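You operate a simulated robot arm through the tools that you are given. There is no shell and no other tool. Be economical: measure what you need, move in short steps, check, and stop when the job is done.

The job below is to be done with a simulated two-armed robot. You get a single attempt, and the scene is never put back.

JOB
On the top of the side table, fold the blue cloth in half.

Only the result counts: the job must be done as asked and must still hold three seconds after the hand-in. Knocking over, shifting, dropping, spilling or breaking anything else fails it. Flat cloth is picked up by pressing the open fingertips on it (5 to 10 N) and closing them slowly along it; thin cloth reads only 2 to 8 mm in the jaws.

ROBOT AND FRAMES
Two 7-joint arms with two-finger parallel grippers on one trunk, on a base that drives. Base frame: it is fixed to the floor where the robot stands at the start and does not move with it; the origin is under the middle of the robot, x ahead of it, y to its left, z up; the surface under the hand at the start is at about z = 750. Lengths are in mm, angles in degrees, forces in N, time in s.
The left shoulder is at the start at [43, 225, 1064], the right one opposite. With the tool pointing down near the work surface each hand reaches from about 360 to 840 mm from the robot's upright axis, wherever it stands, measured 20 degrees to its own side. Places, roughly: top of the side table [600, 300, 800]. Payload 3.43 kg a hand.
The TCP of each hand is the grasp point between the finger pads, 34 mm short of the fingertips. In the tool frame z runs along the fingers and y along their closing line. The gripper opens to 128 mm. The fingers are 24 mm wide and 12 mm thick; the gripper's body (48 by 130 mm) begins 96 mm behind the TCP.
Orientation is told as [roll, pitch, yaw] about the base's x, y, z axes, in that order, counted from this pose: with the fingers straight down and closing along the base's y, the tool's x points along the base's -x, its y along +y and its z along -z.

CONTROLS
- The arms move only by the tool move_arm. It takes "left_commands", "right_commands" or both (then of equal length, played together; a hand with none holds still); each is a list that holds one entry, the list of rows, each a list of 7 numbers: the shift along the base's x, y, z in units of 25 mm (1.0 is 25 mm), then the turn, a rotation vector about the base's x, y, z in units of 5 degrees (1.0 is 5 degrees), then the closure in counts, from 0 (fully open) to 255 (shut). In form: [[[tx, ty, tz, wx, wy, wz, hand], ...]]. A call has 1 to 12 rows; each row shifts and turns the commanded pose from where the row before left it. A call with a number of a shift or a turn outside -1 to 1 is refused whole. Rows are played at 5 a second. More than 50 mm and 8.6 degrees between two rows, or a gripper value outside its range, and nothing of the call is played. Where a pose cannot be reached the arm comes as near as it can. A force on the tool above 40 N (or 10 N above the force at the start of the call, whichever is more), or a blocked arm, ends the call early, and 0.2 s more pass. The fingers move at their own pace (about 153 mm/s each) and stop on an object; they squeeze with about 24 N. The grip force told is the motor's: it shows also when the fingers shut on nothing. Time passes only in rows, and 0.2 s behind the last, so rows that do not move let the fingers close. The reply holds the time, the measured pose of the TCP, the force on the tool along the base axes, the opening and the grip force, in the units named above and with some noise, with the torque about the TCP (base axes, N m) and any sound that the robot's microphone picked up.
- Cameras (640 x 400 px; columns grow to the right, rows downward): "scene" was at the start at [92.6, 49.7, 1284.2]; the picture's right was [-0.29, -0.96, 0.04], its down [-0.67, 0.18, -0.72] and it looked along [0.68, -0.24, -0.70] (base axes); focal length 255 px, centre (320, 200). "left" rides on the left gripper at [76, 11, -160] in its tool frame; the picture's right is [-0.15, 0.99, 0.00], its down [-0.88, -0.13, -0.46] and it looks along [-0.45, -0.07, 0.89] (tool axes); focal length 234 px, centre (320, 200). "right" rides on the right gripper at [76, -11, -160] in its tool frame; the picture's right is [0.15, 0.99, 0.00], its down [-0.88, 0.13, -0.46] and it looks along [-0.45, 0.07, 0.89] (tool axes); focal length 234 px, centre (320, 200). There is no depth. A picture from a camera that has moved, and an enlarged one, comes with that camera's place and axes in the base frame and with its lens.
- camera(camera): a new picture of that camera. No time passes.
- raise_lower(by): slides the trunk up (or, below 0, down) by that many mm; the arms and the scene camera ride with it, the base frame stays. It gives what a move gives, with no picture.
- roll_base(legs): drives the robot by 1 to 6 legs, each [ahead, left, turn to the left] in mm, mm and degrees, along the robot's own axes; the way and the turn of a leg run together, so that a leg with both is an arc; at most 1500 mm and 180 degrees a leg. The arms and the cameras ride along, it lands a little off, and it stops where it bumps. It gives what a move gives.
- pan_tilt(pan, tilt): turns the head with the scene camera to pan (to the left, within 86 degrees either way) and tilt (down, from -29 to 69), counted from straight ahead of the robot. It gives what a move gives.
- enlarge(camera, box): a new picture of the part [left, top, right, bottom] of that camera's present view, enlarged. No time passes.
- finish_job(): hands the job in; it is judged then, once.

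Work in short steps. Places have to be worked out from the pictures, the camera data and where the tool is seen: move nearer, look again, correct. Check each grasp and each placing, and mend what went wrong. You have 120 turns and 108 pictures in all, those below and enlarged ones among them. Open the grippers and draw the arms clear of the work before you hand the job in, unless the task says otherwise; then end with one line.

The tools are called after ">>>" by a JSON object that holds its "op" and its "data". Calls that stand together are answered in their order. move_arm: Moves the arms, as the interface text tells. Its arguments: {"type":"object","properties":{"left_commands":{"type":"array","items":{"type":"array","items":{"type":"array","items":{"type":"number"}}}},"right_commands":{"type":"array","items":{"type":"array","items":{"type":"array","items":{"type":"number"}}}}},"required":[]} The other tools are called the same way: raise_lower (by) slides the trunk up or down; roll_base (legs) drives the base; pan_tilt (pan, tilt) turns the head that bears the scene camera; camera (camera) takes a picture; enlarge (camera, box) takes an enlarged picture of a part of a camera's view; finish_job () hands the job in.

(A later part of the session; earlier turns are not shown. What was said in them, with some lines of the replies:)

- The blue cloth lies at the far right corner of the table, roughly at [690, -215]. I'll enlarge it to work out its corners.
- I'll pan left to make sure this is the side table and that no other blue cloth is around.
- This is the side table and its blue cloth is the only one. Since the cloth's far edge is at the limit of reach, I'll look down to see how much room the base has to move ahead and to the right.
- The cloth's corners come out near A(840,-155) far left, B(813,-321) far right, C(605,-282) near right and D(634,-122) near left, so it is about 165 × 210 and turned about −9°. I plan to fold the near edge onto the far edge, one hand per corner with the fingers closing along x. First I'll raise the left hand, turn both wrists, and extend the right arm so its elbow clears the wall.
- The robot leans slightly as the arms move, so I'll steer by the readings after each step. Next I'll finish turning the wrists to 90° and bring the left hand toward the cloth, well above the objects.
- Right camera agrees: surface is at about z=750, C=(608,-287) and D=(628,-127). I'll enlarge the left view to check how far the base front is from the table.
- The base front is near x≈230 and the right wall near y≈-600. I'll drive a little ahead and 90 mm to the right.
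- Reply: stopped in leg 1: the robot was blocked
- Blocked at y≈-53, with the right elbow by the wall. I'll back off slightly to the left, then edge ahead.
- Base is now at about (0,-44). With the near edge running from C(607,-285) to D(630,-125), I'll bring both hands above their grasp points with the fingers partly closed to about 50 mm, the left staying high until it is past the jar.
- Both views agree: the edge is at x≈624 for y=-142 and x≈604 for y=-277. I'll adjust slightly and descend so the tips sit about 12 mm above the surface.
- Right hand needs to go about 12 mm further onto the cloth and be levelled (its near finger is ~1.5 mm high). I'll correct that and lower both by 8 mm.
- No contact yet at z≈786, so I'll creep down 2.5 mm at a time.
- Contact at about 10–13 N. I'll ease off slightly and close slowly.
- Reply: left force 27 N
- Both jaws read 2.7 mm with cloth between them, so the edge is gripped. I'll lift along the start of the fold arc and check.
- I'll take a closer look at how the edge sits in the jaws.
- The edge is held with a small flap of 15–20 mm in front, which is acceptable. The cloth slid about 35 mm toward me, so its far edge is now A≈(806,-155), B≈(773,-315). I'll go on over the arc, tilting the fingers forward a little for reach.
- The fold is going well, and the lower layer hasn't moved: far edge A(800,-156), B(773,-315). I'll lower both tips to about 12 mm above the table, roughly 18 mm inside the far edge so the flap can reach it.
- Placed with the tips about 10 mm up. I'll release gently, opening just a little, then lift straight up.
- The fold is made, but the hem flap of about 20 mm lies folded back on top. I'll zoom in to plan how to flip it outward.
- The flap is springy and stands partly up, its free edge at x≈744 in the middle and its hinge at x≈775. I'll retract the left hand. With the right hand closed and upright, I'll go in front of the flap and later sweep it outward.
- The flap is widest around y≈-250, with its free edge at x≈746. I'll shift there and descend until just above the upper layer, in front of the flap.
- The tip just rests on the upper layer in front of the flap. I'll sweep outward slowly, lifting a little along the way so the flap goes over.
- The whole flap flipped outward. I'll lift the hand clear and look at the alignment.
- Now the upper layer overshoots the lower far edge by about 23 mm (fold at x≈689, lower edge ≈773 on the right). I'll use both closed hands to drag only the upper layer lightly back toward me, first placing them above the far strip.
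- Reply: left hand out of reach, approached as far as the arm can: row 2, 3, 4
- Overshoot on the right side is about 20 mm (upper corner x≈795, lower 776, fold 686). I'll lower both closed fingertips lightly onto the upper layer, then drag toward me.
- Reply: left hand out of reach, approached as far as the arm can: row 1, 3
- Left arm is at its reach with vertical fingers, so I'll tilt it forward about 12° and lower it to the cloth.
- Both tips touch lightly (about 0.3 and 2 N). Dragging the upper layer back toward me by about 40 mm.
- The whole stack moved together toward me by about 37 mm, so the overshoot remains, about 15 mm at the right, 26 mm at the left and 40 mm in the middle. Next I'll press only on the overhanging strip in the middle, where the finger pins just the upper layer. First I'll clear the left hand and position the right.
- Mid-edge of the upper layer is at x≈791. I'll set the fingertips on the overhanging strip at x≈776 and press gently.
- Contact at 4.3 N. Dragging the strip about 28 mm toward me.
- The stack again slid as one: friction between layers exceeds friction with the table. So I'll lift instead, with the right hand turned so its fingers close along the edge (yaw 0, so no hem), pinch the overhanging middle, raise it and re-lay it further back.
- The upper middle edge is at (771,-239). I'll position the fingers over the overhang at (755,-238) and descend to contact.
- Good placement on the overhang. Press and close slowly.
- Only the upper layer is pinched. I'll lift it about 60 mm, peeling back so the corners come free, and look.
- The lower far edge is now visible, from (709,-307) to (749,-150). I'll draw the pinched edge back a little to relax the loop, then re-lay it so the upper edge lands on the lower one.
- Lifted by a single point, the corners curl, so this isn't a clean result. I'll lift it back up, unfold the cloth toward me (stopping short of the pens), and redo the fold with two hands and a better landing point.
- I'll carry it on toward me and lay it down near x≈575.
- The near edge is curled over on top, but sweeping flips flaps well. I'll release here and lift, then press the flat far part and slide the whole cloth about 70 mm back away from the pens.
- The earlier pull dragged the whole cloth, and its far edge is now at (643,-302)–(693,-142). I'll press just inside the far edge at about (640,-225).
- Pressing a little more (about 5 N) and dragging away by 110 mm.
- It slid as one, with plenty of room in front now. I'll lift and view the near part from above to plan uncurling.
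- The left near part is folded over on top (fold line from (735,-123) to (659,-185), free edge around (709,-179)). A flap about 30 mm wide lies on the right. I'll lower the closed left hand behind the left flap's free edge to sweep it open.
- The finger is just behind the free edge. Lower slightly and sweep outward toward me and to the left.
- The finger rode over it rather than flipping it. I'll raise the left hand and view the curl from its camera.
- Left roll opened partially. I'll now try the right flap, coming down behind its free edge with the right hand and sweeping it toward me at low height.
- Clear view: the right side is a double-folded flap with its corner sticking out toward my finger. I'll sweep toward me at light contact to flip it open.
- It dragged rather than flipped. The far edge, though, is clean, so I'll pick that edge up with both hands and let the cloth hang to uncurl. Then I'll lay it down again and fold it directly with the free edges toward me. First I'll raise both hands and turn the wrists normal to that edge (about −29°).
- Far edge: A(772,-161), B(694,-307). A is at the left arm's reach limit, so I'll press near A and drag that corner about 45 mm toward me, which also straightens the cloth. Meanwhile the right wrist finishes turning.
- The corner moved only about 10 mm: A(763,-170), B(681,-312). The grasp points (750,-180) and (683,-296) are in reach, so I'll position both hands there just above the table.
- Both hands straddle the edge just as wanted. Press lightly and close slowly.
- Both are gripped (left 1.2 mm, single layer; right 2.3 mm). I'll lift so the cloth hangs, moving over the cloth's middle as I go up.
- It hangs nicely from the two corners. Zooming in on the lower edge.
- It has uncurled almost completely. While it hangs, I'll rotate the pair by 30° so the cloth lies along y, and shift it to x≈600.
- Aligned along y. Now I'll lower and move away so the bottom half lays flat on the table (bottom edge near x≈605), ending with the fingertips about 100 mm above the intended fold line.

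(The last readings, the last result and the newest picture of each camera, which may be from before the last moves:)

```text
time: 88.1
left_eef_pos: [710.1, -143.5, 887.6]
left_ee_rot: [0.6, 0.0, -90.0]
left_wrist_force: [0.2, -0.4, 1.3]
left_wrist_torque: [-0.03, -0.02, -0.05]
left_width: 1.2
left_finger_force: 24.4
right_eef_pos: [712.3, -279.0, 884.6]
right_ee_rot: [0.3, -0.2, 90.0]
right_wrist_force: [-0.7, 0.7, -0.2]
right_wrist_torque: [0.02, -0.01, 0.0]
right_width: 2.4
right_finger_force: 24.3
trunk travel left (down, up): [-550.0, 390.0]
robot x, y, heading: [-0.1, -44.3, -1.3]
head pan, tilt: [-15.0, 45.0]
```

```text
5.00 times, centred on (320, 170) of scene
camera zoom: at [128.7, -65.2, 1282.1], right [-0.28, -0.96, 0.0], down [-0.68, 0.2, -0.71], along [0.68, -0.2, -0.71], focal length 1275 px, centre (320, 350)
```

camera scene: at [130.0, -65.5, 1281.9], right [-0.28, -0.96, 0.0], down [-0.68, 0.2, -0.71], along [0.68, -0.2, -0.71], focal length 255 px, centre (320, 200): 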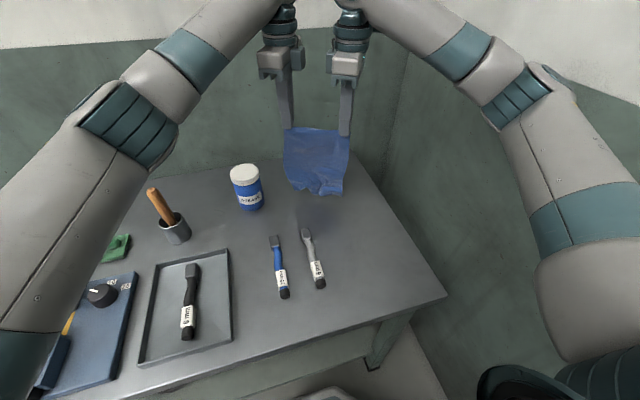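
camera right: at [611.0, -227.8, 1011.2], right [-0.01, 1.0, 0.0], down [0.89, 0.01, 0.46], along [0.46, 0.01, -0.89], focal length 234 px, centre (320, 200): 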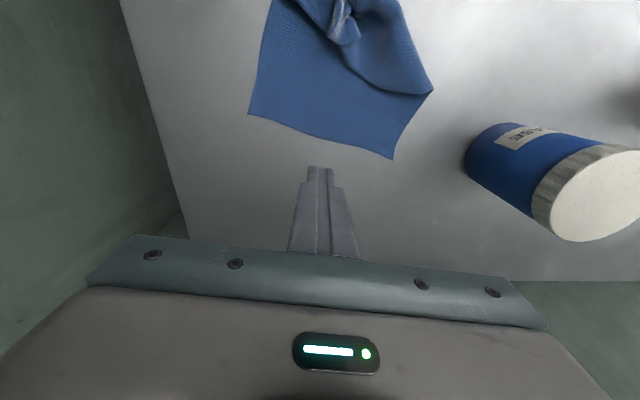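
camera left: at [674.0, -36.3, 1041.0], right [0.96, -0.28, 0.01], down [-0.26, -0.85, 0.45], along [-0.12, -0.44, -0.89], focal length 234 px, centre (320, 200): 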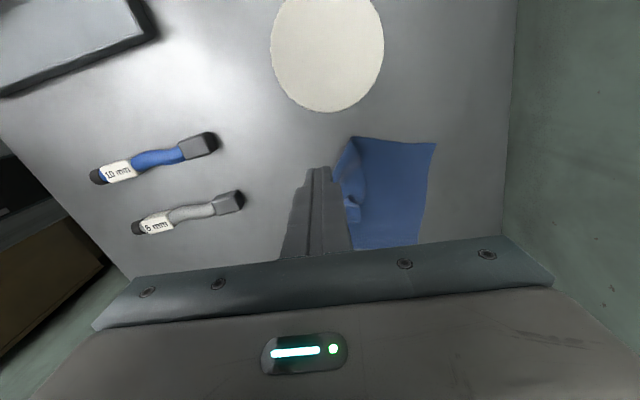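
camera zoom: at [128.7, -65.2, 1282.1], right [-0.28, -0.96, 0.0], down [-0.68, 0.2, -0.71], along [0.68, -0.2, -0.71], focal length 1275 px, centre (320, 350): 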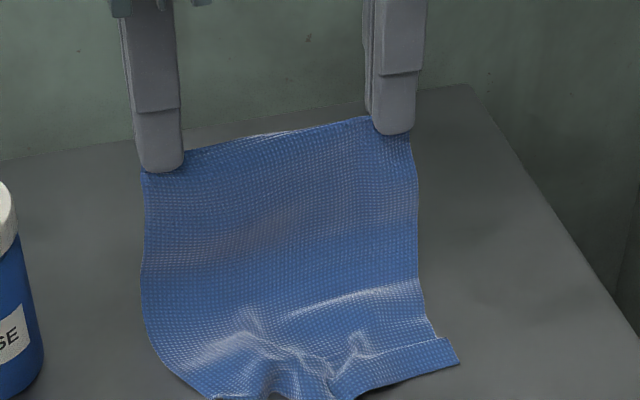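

The bottom half is down with its corners at about (605,-291) and (619,-138), and the hands are right above the fold line. Now I'll arc back toward me to lay the upper edge on the bottom edge.

>>> {"op": "move_arm", "data": {"left_commands": [[[-0.8, 0, -0.05, 0, 0, 0, 255], [-0.8, 0, -0.3, 0, 0, 0, 255], [-0.7, 0, -0.5, 0, 0, 0, 255], [-0.6, 0, -0.7, 0, 0, 0, 255], [-0.5, 0, -0.85, 0, 0, 0, 255], [-0.25, 0, -0.9, 0, 0, 0, 255], [0, 0, 0, 0, 0, 0, 255]]], "right_commands": [[[-0.8, 0, -0.05, 0, 0, 0, 255], [-0.8, 0, -0.3, 0, 0, 0, 255], [-0.7, 0, -0.5, 0, 0, 0, 255], [-0.6, 0, -0.7, 0, 0, 0, 255], [-0.5, 0, -0.85, 0, 0, 0, 255], [-0.4, 0, -0.9, 0, 0, 0, 255], [0, 0, 0, 0, 0, 0, 255]]]}}

>>> {"op": "enlarge", "data": {"camera": "scene", "box": [248, 140, 392, 230]}}

>>> {"op": "enlarge", "data": {"camera": "right", "box": [200, 80, 440, 230]}}

>>> {"op": "enlarge", "data": {"camera": "left", "box": [200, 80, 440, 230]}}

```text
time: 89.7
left_eef_pos: [621.2, -143.4, 802.7]
left_ee_rot: [0.6, 0.0, -90.1]
left_wrist_force: [0.4, -0.7, 0.5]
left_wrist_torque: [0.0, 0.01, -0.02]
left_width: 1.2
left_finger_force: 24.3
right_eef_pos: [616.2, -275.7, 804.1]
right_ee_rot: [0.4, -0.1, 90.1]
right_wrist_force: [0.3, -0.6, 0.0]
right_wrist_torque: [0.01, 0.01, -0.03]
right_width: 2.3
right_finger_force: 23.3
trunk travel left (down, up): [-550.0, 390.0]
robot x, y, heading: [-0.4, -43.6, -1.4]
head pan, tilt: [-15.0, 45.0]
```

```text
4.44 times, centred on (320, 185) of scene
camera zoom: at [129.1, -65.1, 1282.1], right [-0.28, -0.96, 0.0], down [-0.68, 0.2, -0.71], along [0.68, -0.2, -0.71], focal length 1133 px, centre (320, 267)
```

zoom: 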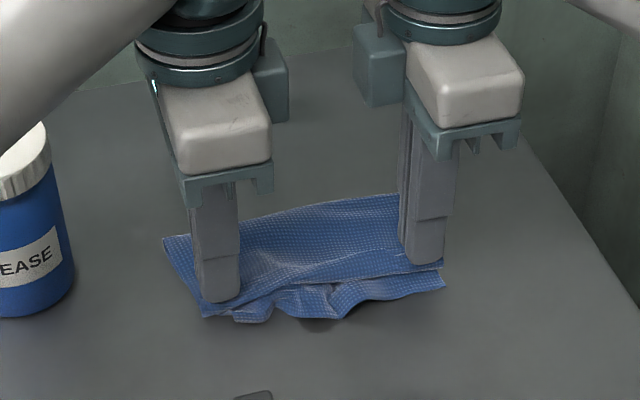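

```text
2.67 times, centred on (320, 155) of right
camera zoom: at [628.8, -353.1, 963.8], right [-0.99, -0.15, 0.0], down [-0.13, 0.88, 0.46], along [-0.07, 0.45, -0.89], focal length 624 px, centre (320, 320)
```

zoom: 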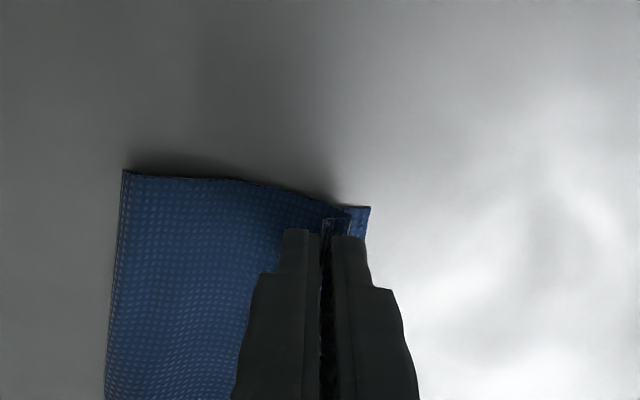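

```text
2.67 times, centred on (320, 155) of left
camera zoom: at [629.5, -67.4, 963.8], right [0.99, -0.15, 0.01], down [-0.14, -0.88, 0.45], along [-0.06, -0.45, -0.89], focal length 624 px, centre (320, 320)
```

zoom: 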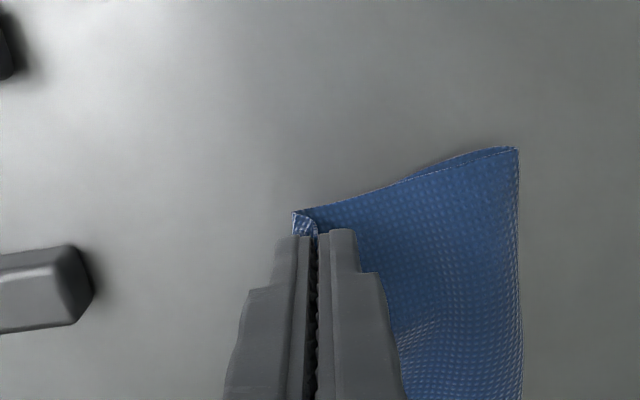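

The upper edge is nearly over the lower one (lower corners x≈601 on the right and 613 on the left; pinches at 616 and 621). I'll lower the last bit, release gently and lift.

>>> {"op": "move_arm", "data": {"left_commands": [[[-0.1, 0, -0.4, 0, 0, 0, 255], [0, 0, 0, 0, 0, 0, 255], [0, 0, 0, 0, 0, 0, 245], [0, 0, 0, 0, 0, 0, 235], [0, 0, 0, 0, 0, 0, 225], [0, 0, 0.4, 0, 0, 0, 225], [0, 0, 0.8, 0, 0, 0, 225], [0, 0, 1, 0, 0, 0, 225], [0, 0, 1, 0, 0, 0, 225]]], "right_commands": [[[-0.25, -0.1, -0.4, 0, 0, 0, 255], [0, 0, 0, 0, 0, 0, 255], [0, 0, 0, 0, 0, 0, 245], [0, 0, 0, 0, 0, 0, 235], [0, 0, 0, 0, 0, 0, 225], [0, 0, 0.4, 0, 0, 0, 225], [0, 0, 0.8, 0, 0, 0, 225], [0, 0, 1, 0, 0, 0, 225], [0, 0, 1, 0, 0, 0, 225]]]}}

>>> {"op": "enlarge", "data": {"camera": "scene", "box": [264, 160, 360, 220]}}

>>> {"op": "enlarge", "data": {"camera": "right", "box": [200, 80, 440, 230]}}

```text
time: 91.7
left_eef_pos: [617.7, -143.1, 877.5]
left_ee_rot: [0.6, 0.0, -90.0]
left_wrist_force: [1.6, 0.4, 0.2]
left_wrist_torque: [0.0, -0.01, 0.02]
left_width: 15.0
left_finger_force: 0.0
right_eef_pos: [612.7, -279.5, 875.0]
right_ee_rot: [0.3, -0.2, 90.1]
right_wrist_force: [-0.2, -0.7, 0.2]
right_wrist_torque: [-0.01, 0.02, -0.01]
right_width: 15.1
right_finger_force: 0.0
trunk travel left (down, up): [-550.0, 390.0]
robot x, y, heading: [1.1, -40.1, -1.2]
head pan, tilt: [-15.0, 45.0]
```

```text
6.67 times, centred on (312, 190) of scene
camera zoom: at [128.4, -65.0, 1282.1], right [-0.28, -0.96, 0.0], down [-0.68, 0.2, -0.71], along [0.68, -0.2, -0.71], focal length 1700 px, centre (373, 267)
```

zoom: 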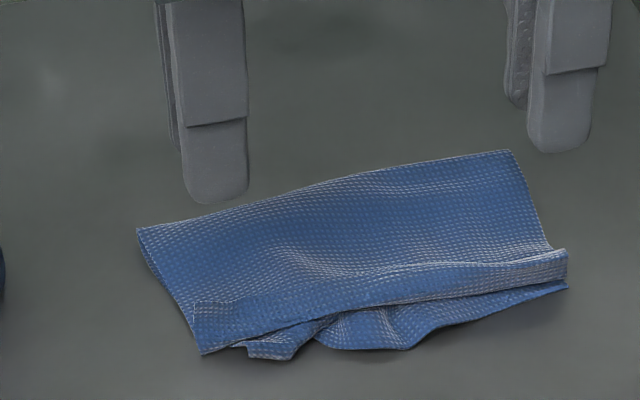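

```text
2.67 times, centred on (320, 155) of right
camera zoom: at [624.3, -356.3, 1034.8], right [-0.99, -0.15, 0.0], down [-0.13, 0.88, 0.46], along [-0.07, 0.45, -0.89], focal length 624 px, centre (320, 320)
```

zoom: 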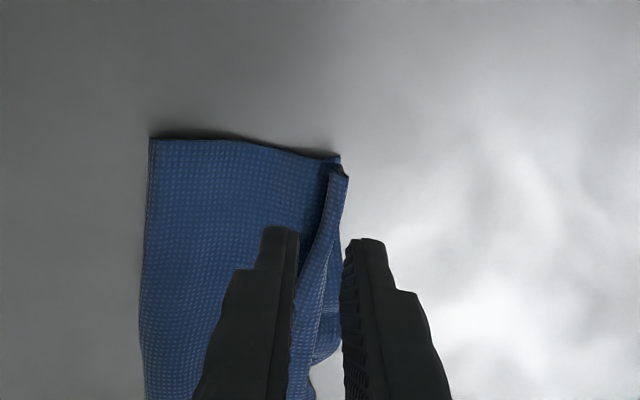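

Excellent: the fold lies with both edges aligned within about 10 mm at the corners. I'll gently press straight down near the fold line with both closed hands to flatten the loop.

>>> {"op": "move_arm", "data": {"left_commands": [[[0.8, -0.2, 0, 0, 0, 0, 255], [0.8, -0.2, 0, 0, 0, 0, 255], [0.7, -0.1, -0.5, 0, 0, 0, 255], [0, 0, -0.9, 0, 0, 0, 255], [0, 0, -0.9, 0, 0, 0, 255], [0, 0, -0.9, 0, 0, 0, 255], [0, 0, -0.4, 0, 0, 0, 255], [0, 0, -0.1, 0, 0, 0, 255], [0, 0, 0, 0, 0, 0, 255]]], "right_commands": [[[0.8, 0.1, 0, 0, 0, 0, 255], [0.8, 0.1, 0, 0, 0, 0, 255], [0.8, 0, -0.5, 0, 0, 0, 255], [0, 0, -0.9, 0, 0, 0, 255], [0, 0, -0.9, 0, 0, 0, 255], [0, 0, -0.9, 0, 0, 0, 255], [0, 0, -0.3, 0, 0, 0, 255], [0, 0, -0.1, 0, 0, 0, 255], [0, 0, 0, 0, 0, 0, 255]]]}}

```text
time: 93.7
left_eef_pos: [674.1, -156.4, 787.1]
left_ee_rot: [0.8, -0.1, -90.0]
left_wrist_force: [2.7, -0.2, 14.9]
left_wrist_torque: [0.0, -0.03, -0.02]
left_width: 0.1
left_finger_force: 24.4
right_eef_pos: [669.7, -273.0, 785.6]
right_ee_rot: [0.0, -0.1, 90.0]
right_wrist_force: [2.6, -1.0, 10.8]
right_wrist_torque: [-0.11, -0.09, 0.01]
right_width: 0.0
right_finger_force: 24.1
trunk travel left (down, up): [-550.0, 390.0]
robot x, y, heading: [0.8, -46.5, -1.3]
head pan, tilt: [-15.0, 45.0]
```

Pressed with about 11–15 N. Lift straight up, then press the free edges near the two corners the same way.

>>> {"op": "move_arm", "data": {"left_commands": [[[0, 0, 0.8, 0, 0, 0, 255], [0, 0, 0.8, 0, 0, 0, 255], [-0.9, 0.1, 0, 0, 0, 0, 255], [-0.9, 0.1, 0, 0, 0, 0, 255], [-0.3, 0, 0, 0, 0, 0, 255], [0, 0, -0.8, 0, 0, 0, 255], [0, 0, -0.7, 0, 0, 0, 255], [0, 0, 0, 0, 0, 0, 255]]], "right_commands": [[[0, 0, 0.8, 0, 0, 0, 255], [0, 0, 0.8, 0, 0, 0, 255], [-0.9, -0.1, 0, 0, 0, 0, 255], [-0.9, -0.2, 0, 0, 0, 0, 255], [-0.5, 0, 0, 0, 0, 0, 255], [0, 0, -0.8, 0, 0, 0, 255], [0, 0, -0.7, 0, 0, 0, 255], [0, 0, 0, 0, 0, 0, 255]]]}}

>>> {"op": "move_arm", "data": {"left_commands": [[[0, 0, 0.8, 0, 0, 0, 255], [0, 0, 1, 0, 0, 0, 255], [0, 0, 1, 0, 0, 0, 255], [0, 0.3, 1, 0, 0, 0, 255], [-0.3, 0.6, 1, 0, 0, 0, 200], [-0.6, 0.6, 0.5, 0, 0, 0, 150], [-0.8, 0.6, 0, 0, 0, 0, 100]]], "right_commands": [[[0, 0, 0.8, 0, 0, 0, 255], [0, 0, 1, 0, 0, 0, 255], [0, 0, 1, 0, 0, 0, 255], [0, 0, 1, 0, 0, 0, 255], [-0.5, 0, 0.5, 0, 0, 0, 200], [-1, 0, 0, 0, 0, 0, 150], [-1, 0, 0, 0, 0, 0, 100]]]}}

>>> {"op": "enlarge", "data": {"camera": "scene", "box": [264, 160, 360, 220]}}

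>>> {"op": "camera", "data": {"camera": "scene"}}

```text
time: 95.5
left_eef_pos: [622.9, -151.5, 787.0]
left_ee_rot: [0.8, 0.0, -90.0]
left_wrist_force: [2.3, 0.3, 12.0]
left_wrist_torque: [0.12, 0.05, 0.0]
left_width: 0.0
left_finger_force: 23.7
right_eef_pos: [613.8, -281.9, 787.1]
right_ee_rot: [0.1, -0.1, 90.1]
right_wrist_force: [-0.2, -0.1, 1.5]
right_wrist_torque: [-0.01, -0.02, -0.04]
right_width: 0.3
right_finger_force: 24.1
trunk travel left (down, up): [-550.0, 390.0]
robot x, y, heading: [-0.9, -41.3, -1.2]
head pan, tilt: [-15.0, 45.0]
```

```text
time: 97.1
left_eef_pos: [581.3, -89.6, 916.6]
left_ee_rot: [0.6, -0.4, -89.7]
left_wrist_force: [-0.4, -0.1, 0.2]
left_wrist_torque: [0.0, -0.02, -0.02]
left_width: 77.9
left_finger_force: 0.1
right_eef_pos: [551.8, -269.2, 892.2]
right_ee_rot: [0.5, 0.2, 90.5]
right_wrist_force: [0.7, -0.2, 0.3]
right_wrist_torque: [0.0, 0.0, -0.02]
right_width: 77.8
right_finger_force: 0.0
trunk travel left (down, up): [-550.0, 390.0]
robot x, y, heading: [2.1, -40.1, -1.1]
head pan, tilt: [-15.0, 45.0]
```

```text
6.67 times, centred on (312, 190) of scene
camera zoom: at [131.7, -54.5, 1281.2], right [-0.28, -0.96, 0.01], down [-0.68, 0.19, -0.71], along [0.68, -0.2, -0.71], focal length 1700 px, centre (373, 267)
```

zoom: 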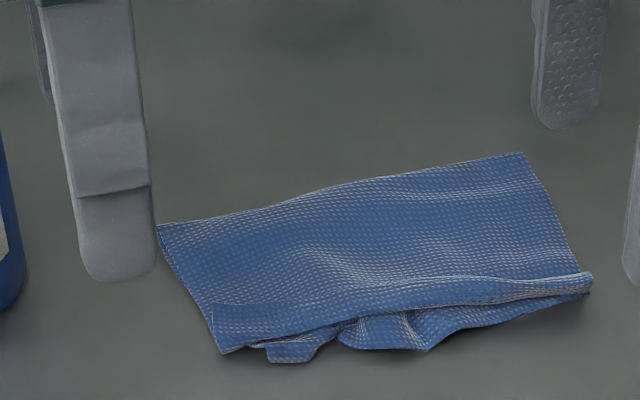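

```text
13 pictures are left
camera scene: at [131.7, -54.5, 1281.2], right [-0.28, -0.96, 0.01], down [-0.68, 0.19, -0.71], along [0.68, -0.2, -0.71], focal length 255 px, centre (320, 200)
```

scene: 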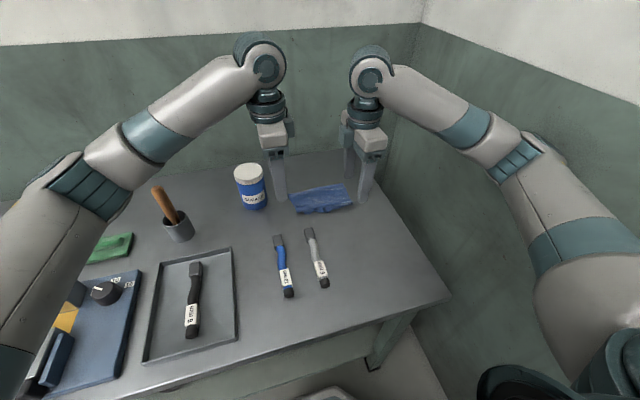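

The cloth is folded in half with the corners matched, and nothing else has moved. I'll raise and draw both open hands clear.

>>> {"op": "move_arm", "data": {"left_commands": [[[-0.5, 0, 1, 0, 0, 0, 0], [-1, 0.3, 1, 0, 0, 0, 0], [-1, 0.3, 0, 0, 0, 0, 0], [-1, 0, 0, 0, 0, 0, 0], [0, 0, 0, 0, 0, 0, 0]]], "right_commands": [[[-0.3, 0, 1, 0, 0, 0, 0], [-0.8, 0, 1, 0, 0, 0, 0], [-1, 0, 0, 0, 0, 0, 0], [-1, 0, 0, 0, 0, 0, 0], [0, 0, 0, 0, 0, 0, 0]]]}}

>>> {"op": "enlarge", "data": {"camera": "scene", "box": [240, 140, 400, 240]}}

```text
time: 98.5
left_eef_pos: [489.4, -59.4, 974.2]
left_ee_rot: [0.9, -0.7, -89.3]
left_wrist_force: [-0.2, 0.3, -0.2]
left_wrist_torque: [-0.01, -0.03, 0.0]
left_width: 128.0
left_finger_force: 0.0
right_eef_pos: [469.3, -242.7, 947.3]
right_ee_rot: [0.8, 0.3, 92.9]
right_wrist_force: [-1.0, 0.4, -0.1]
right_wrist_torque: [-0.01, -0.08, -0.03]
right_width: 128.1
right_finger_force: 0.1
trunk travel left (down, up): [-550.0, 390.0]
robot x, y, heading: [0.8, -37.8, -0.1]
head pan, tilt: [-15.0, 45.0]
stopped in row 5 (left hand): the arm was blocked; the commanded pose is now the measured one
```

```text
4.00 times, centred on (320, 190) of scene
camera zoom: at [123.3, -41.8, 1285.7], right [-0.26, -0.96, 0.01], down [-0.68, 0.18, -0.71], along [0.68, -0.2, -0.7], focal length 1020 px, centre (320, 240)
```

zoom: 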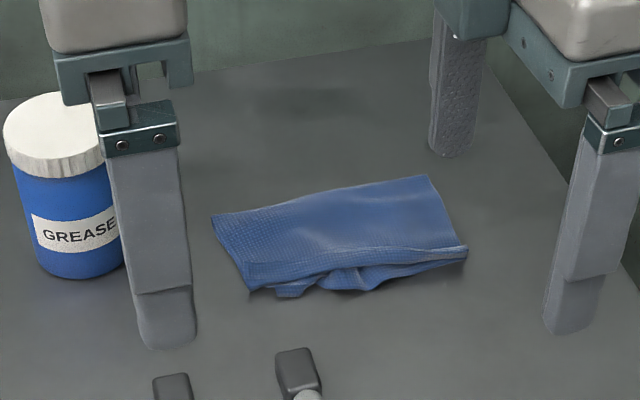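

Right elbow likely brushed the wall while retracting. A quick check that the cup and everything else are still in place.

>>> {"op": "camera", "data": {"camera": "scene"}}

```text
11 pictures are left
camera scene: at [123.3, -41.8, 1285.7], right [-0.26, -0.96, 0.01], down [-0.68, 0.18, -0.71], along [0.68, -0.2, -0.7], focal length 255 px, centre (320, 200)
```

scene: 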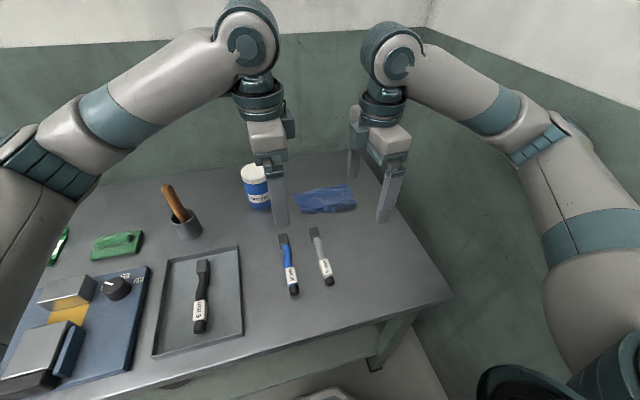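

Everything else stands where it was, both hands are open and clear, and the cloth lies folded in half. Handing in.

>>> {"op": "finish_job", "data": {}}

```text
The job is handed in.
```

The blue cloth lies folded in half on the side table, with its corners matched to within about 10 mm and a few small wrinkles along the free edge. It ended up roughly 100 mm nearer the robot than where it started. Nothing else on the table moved.
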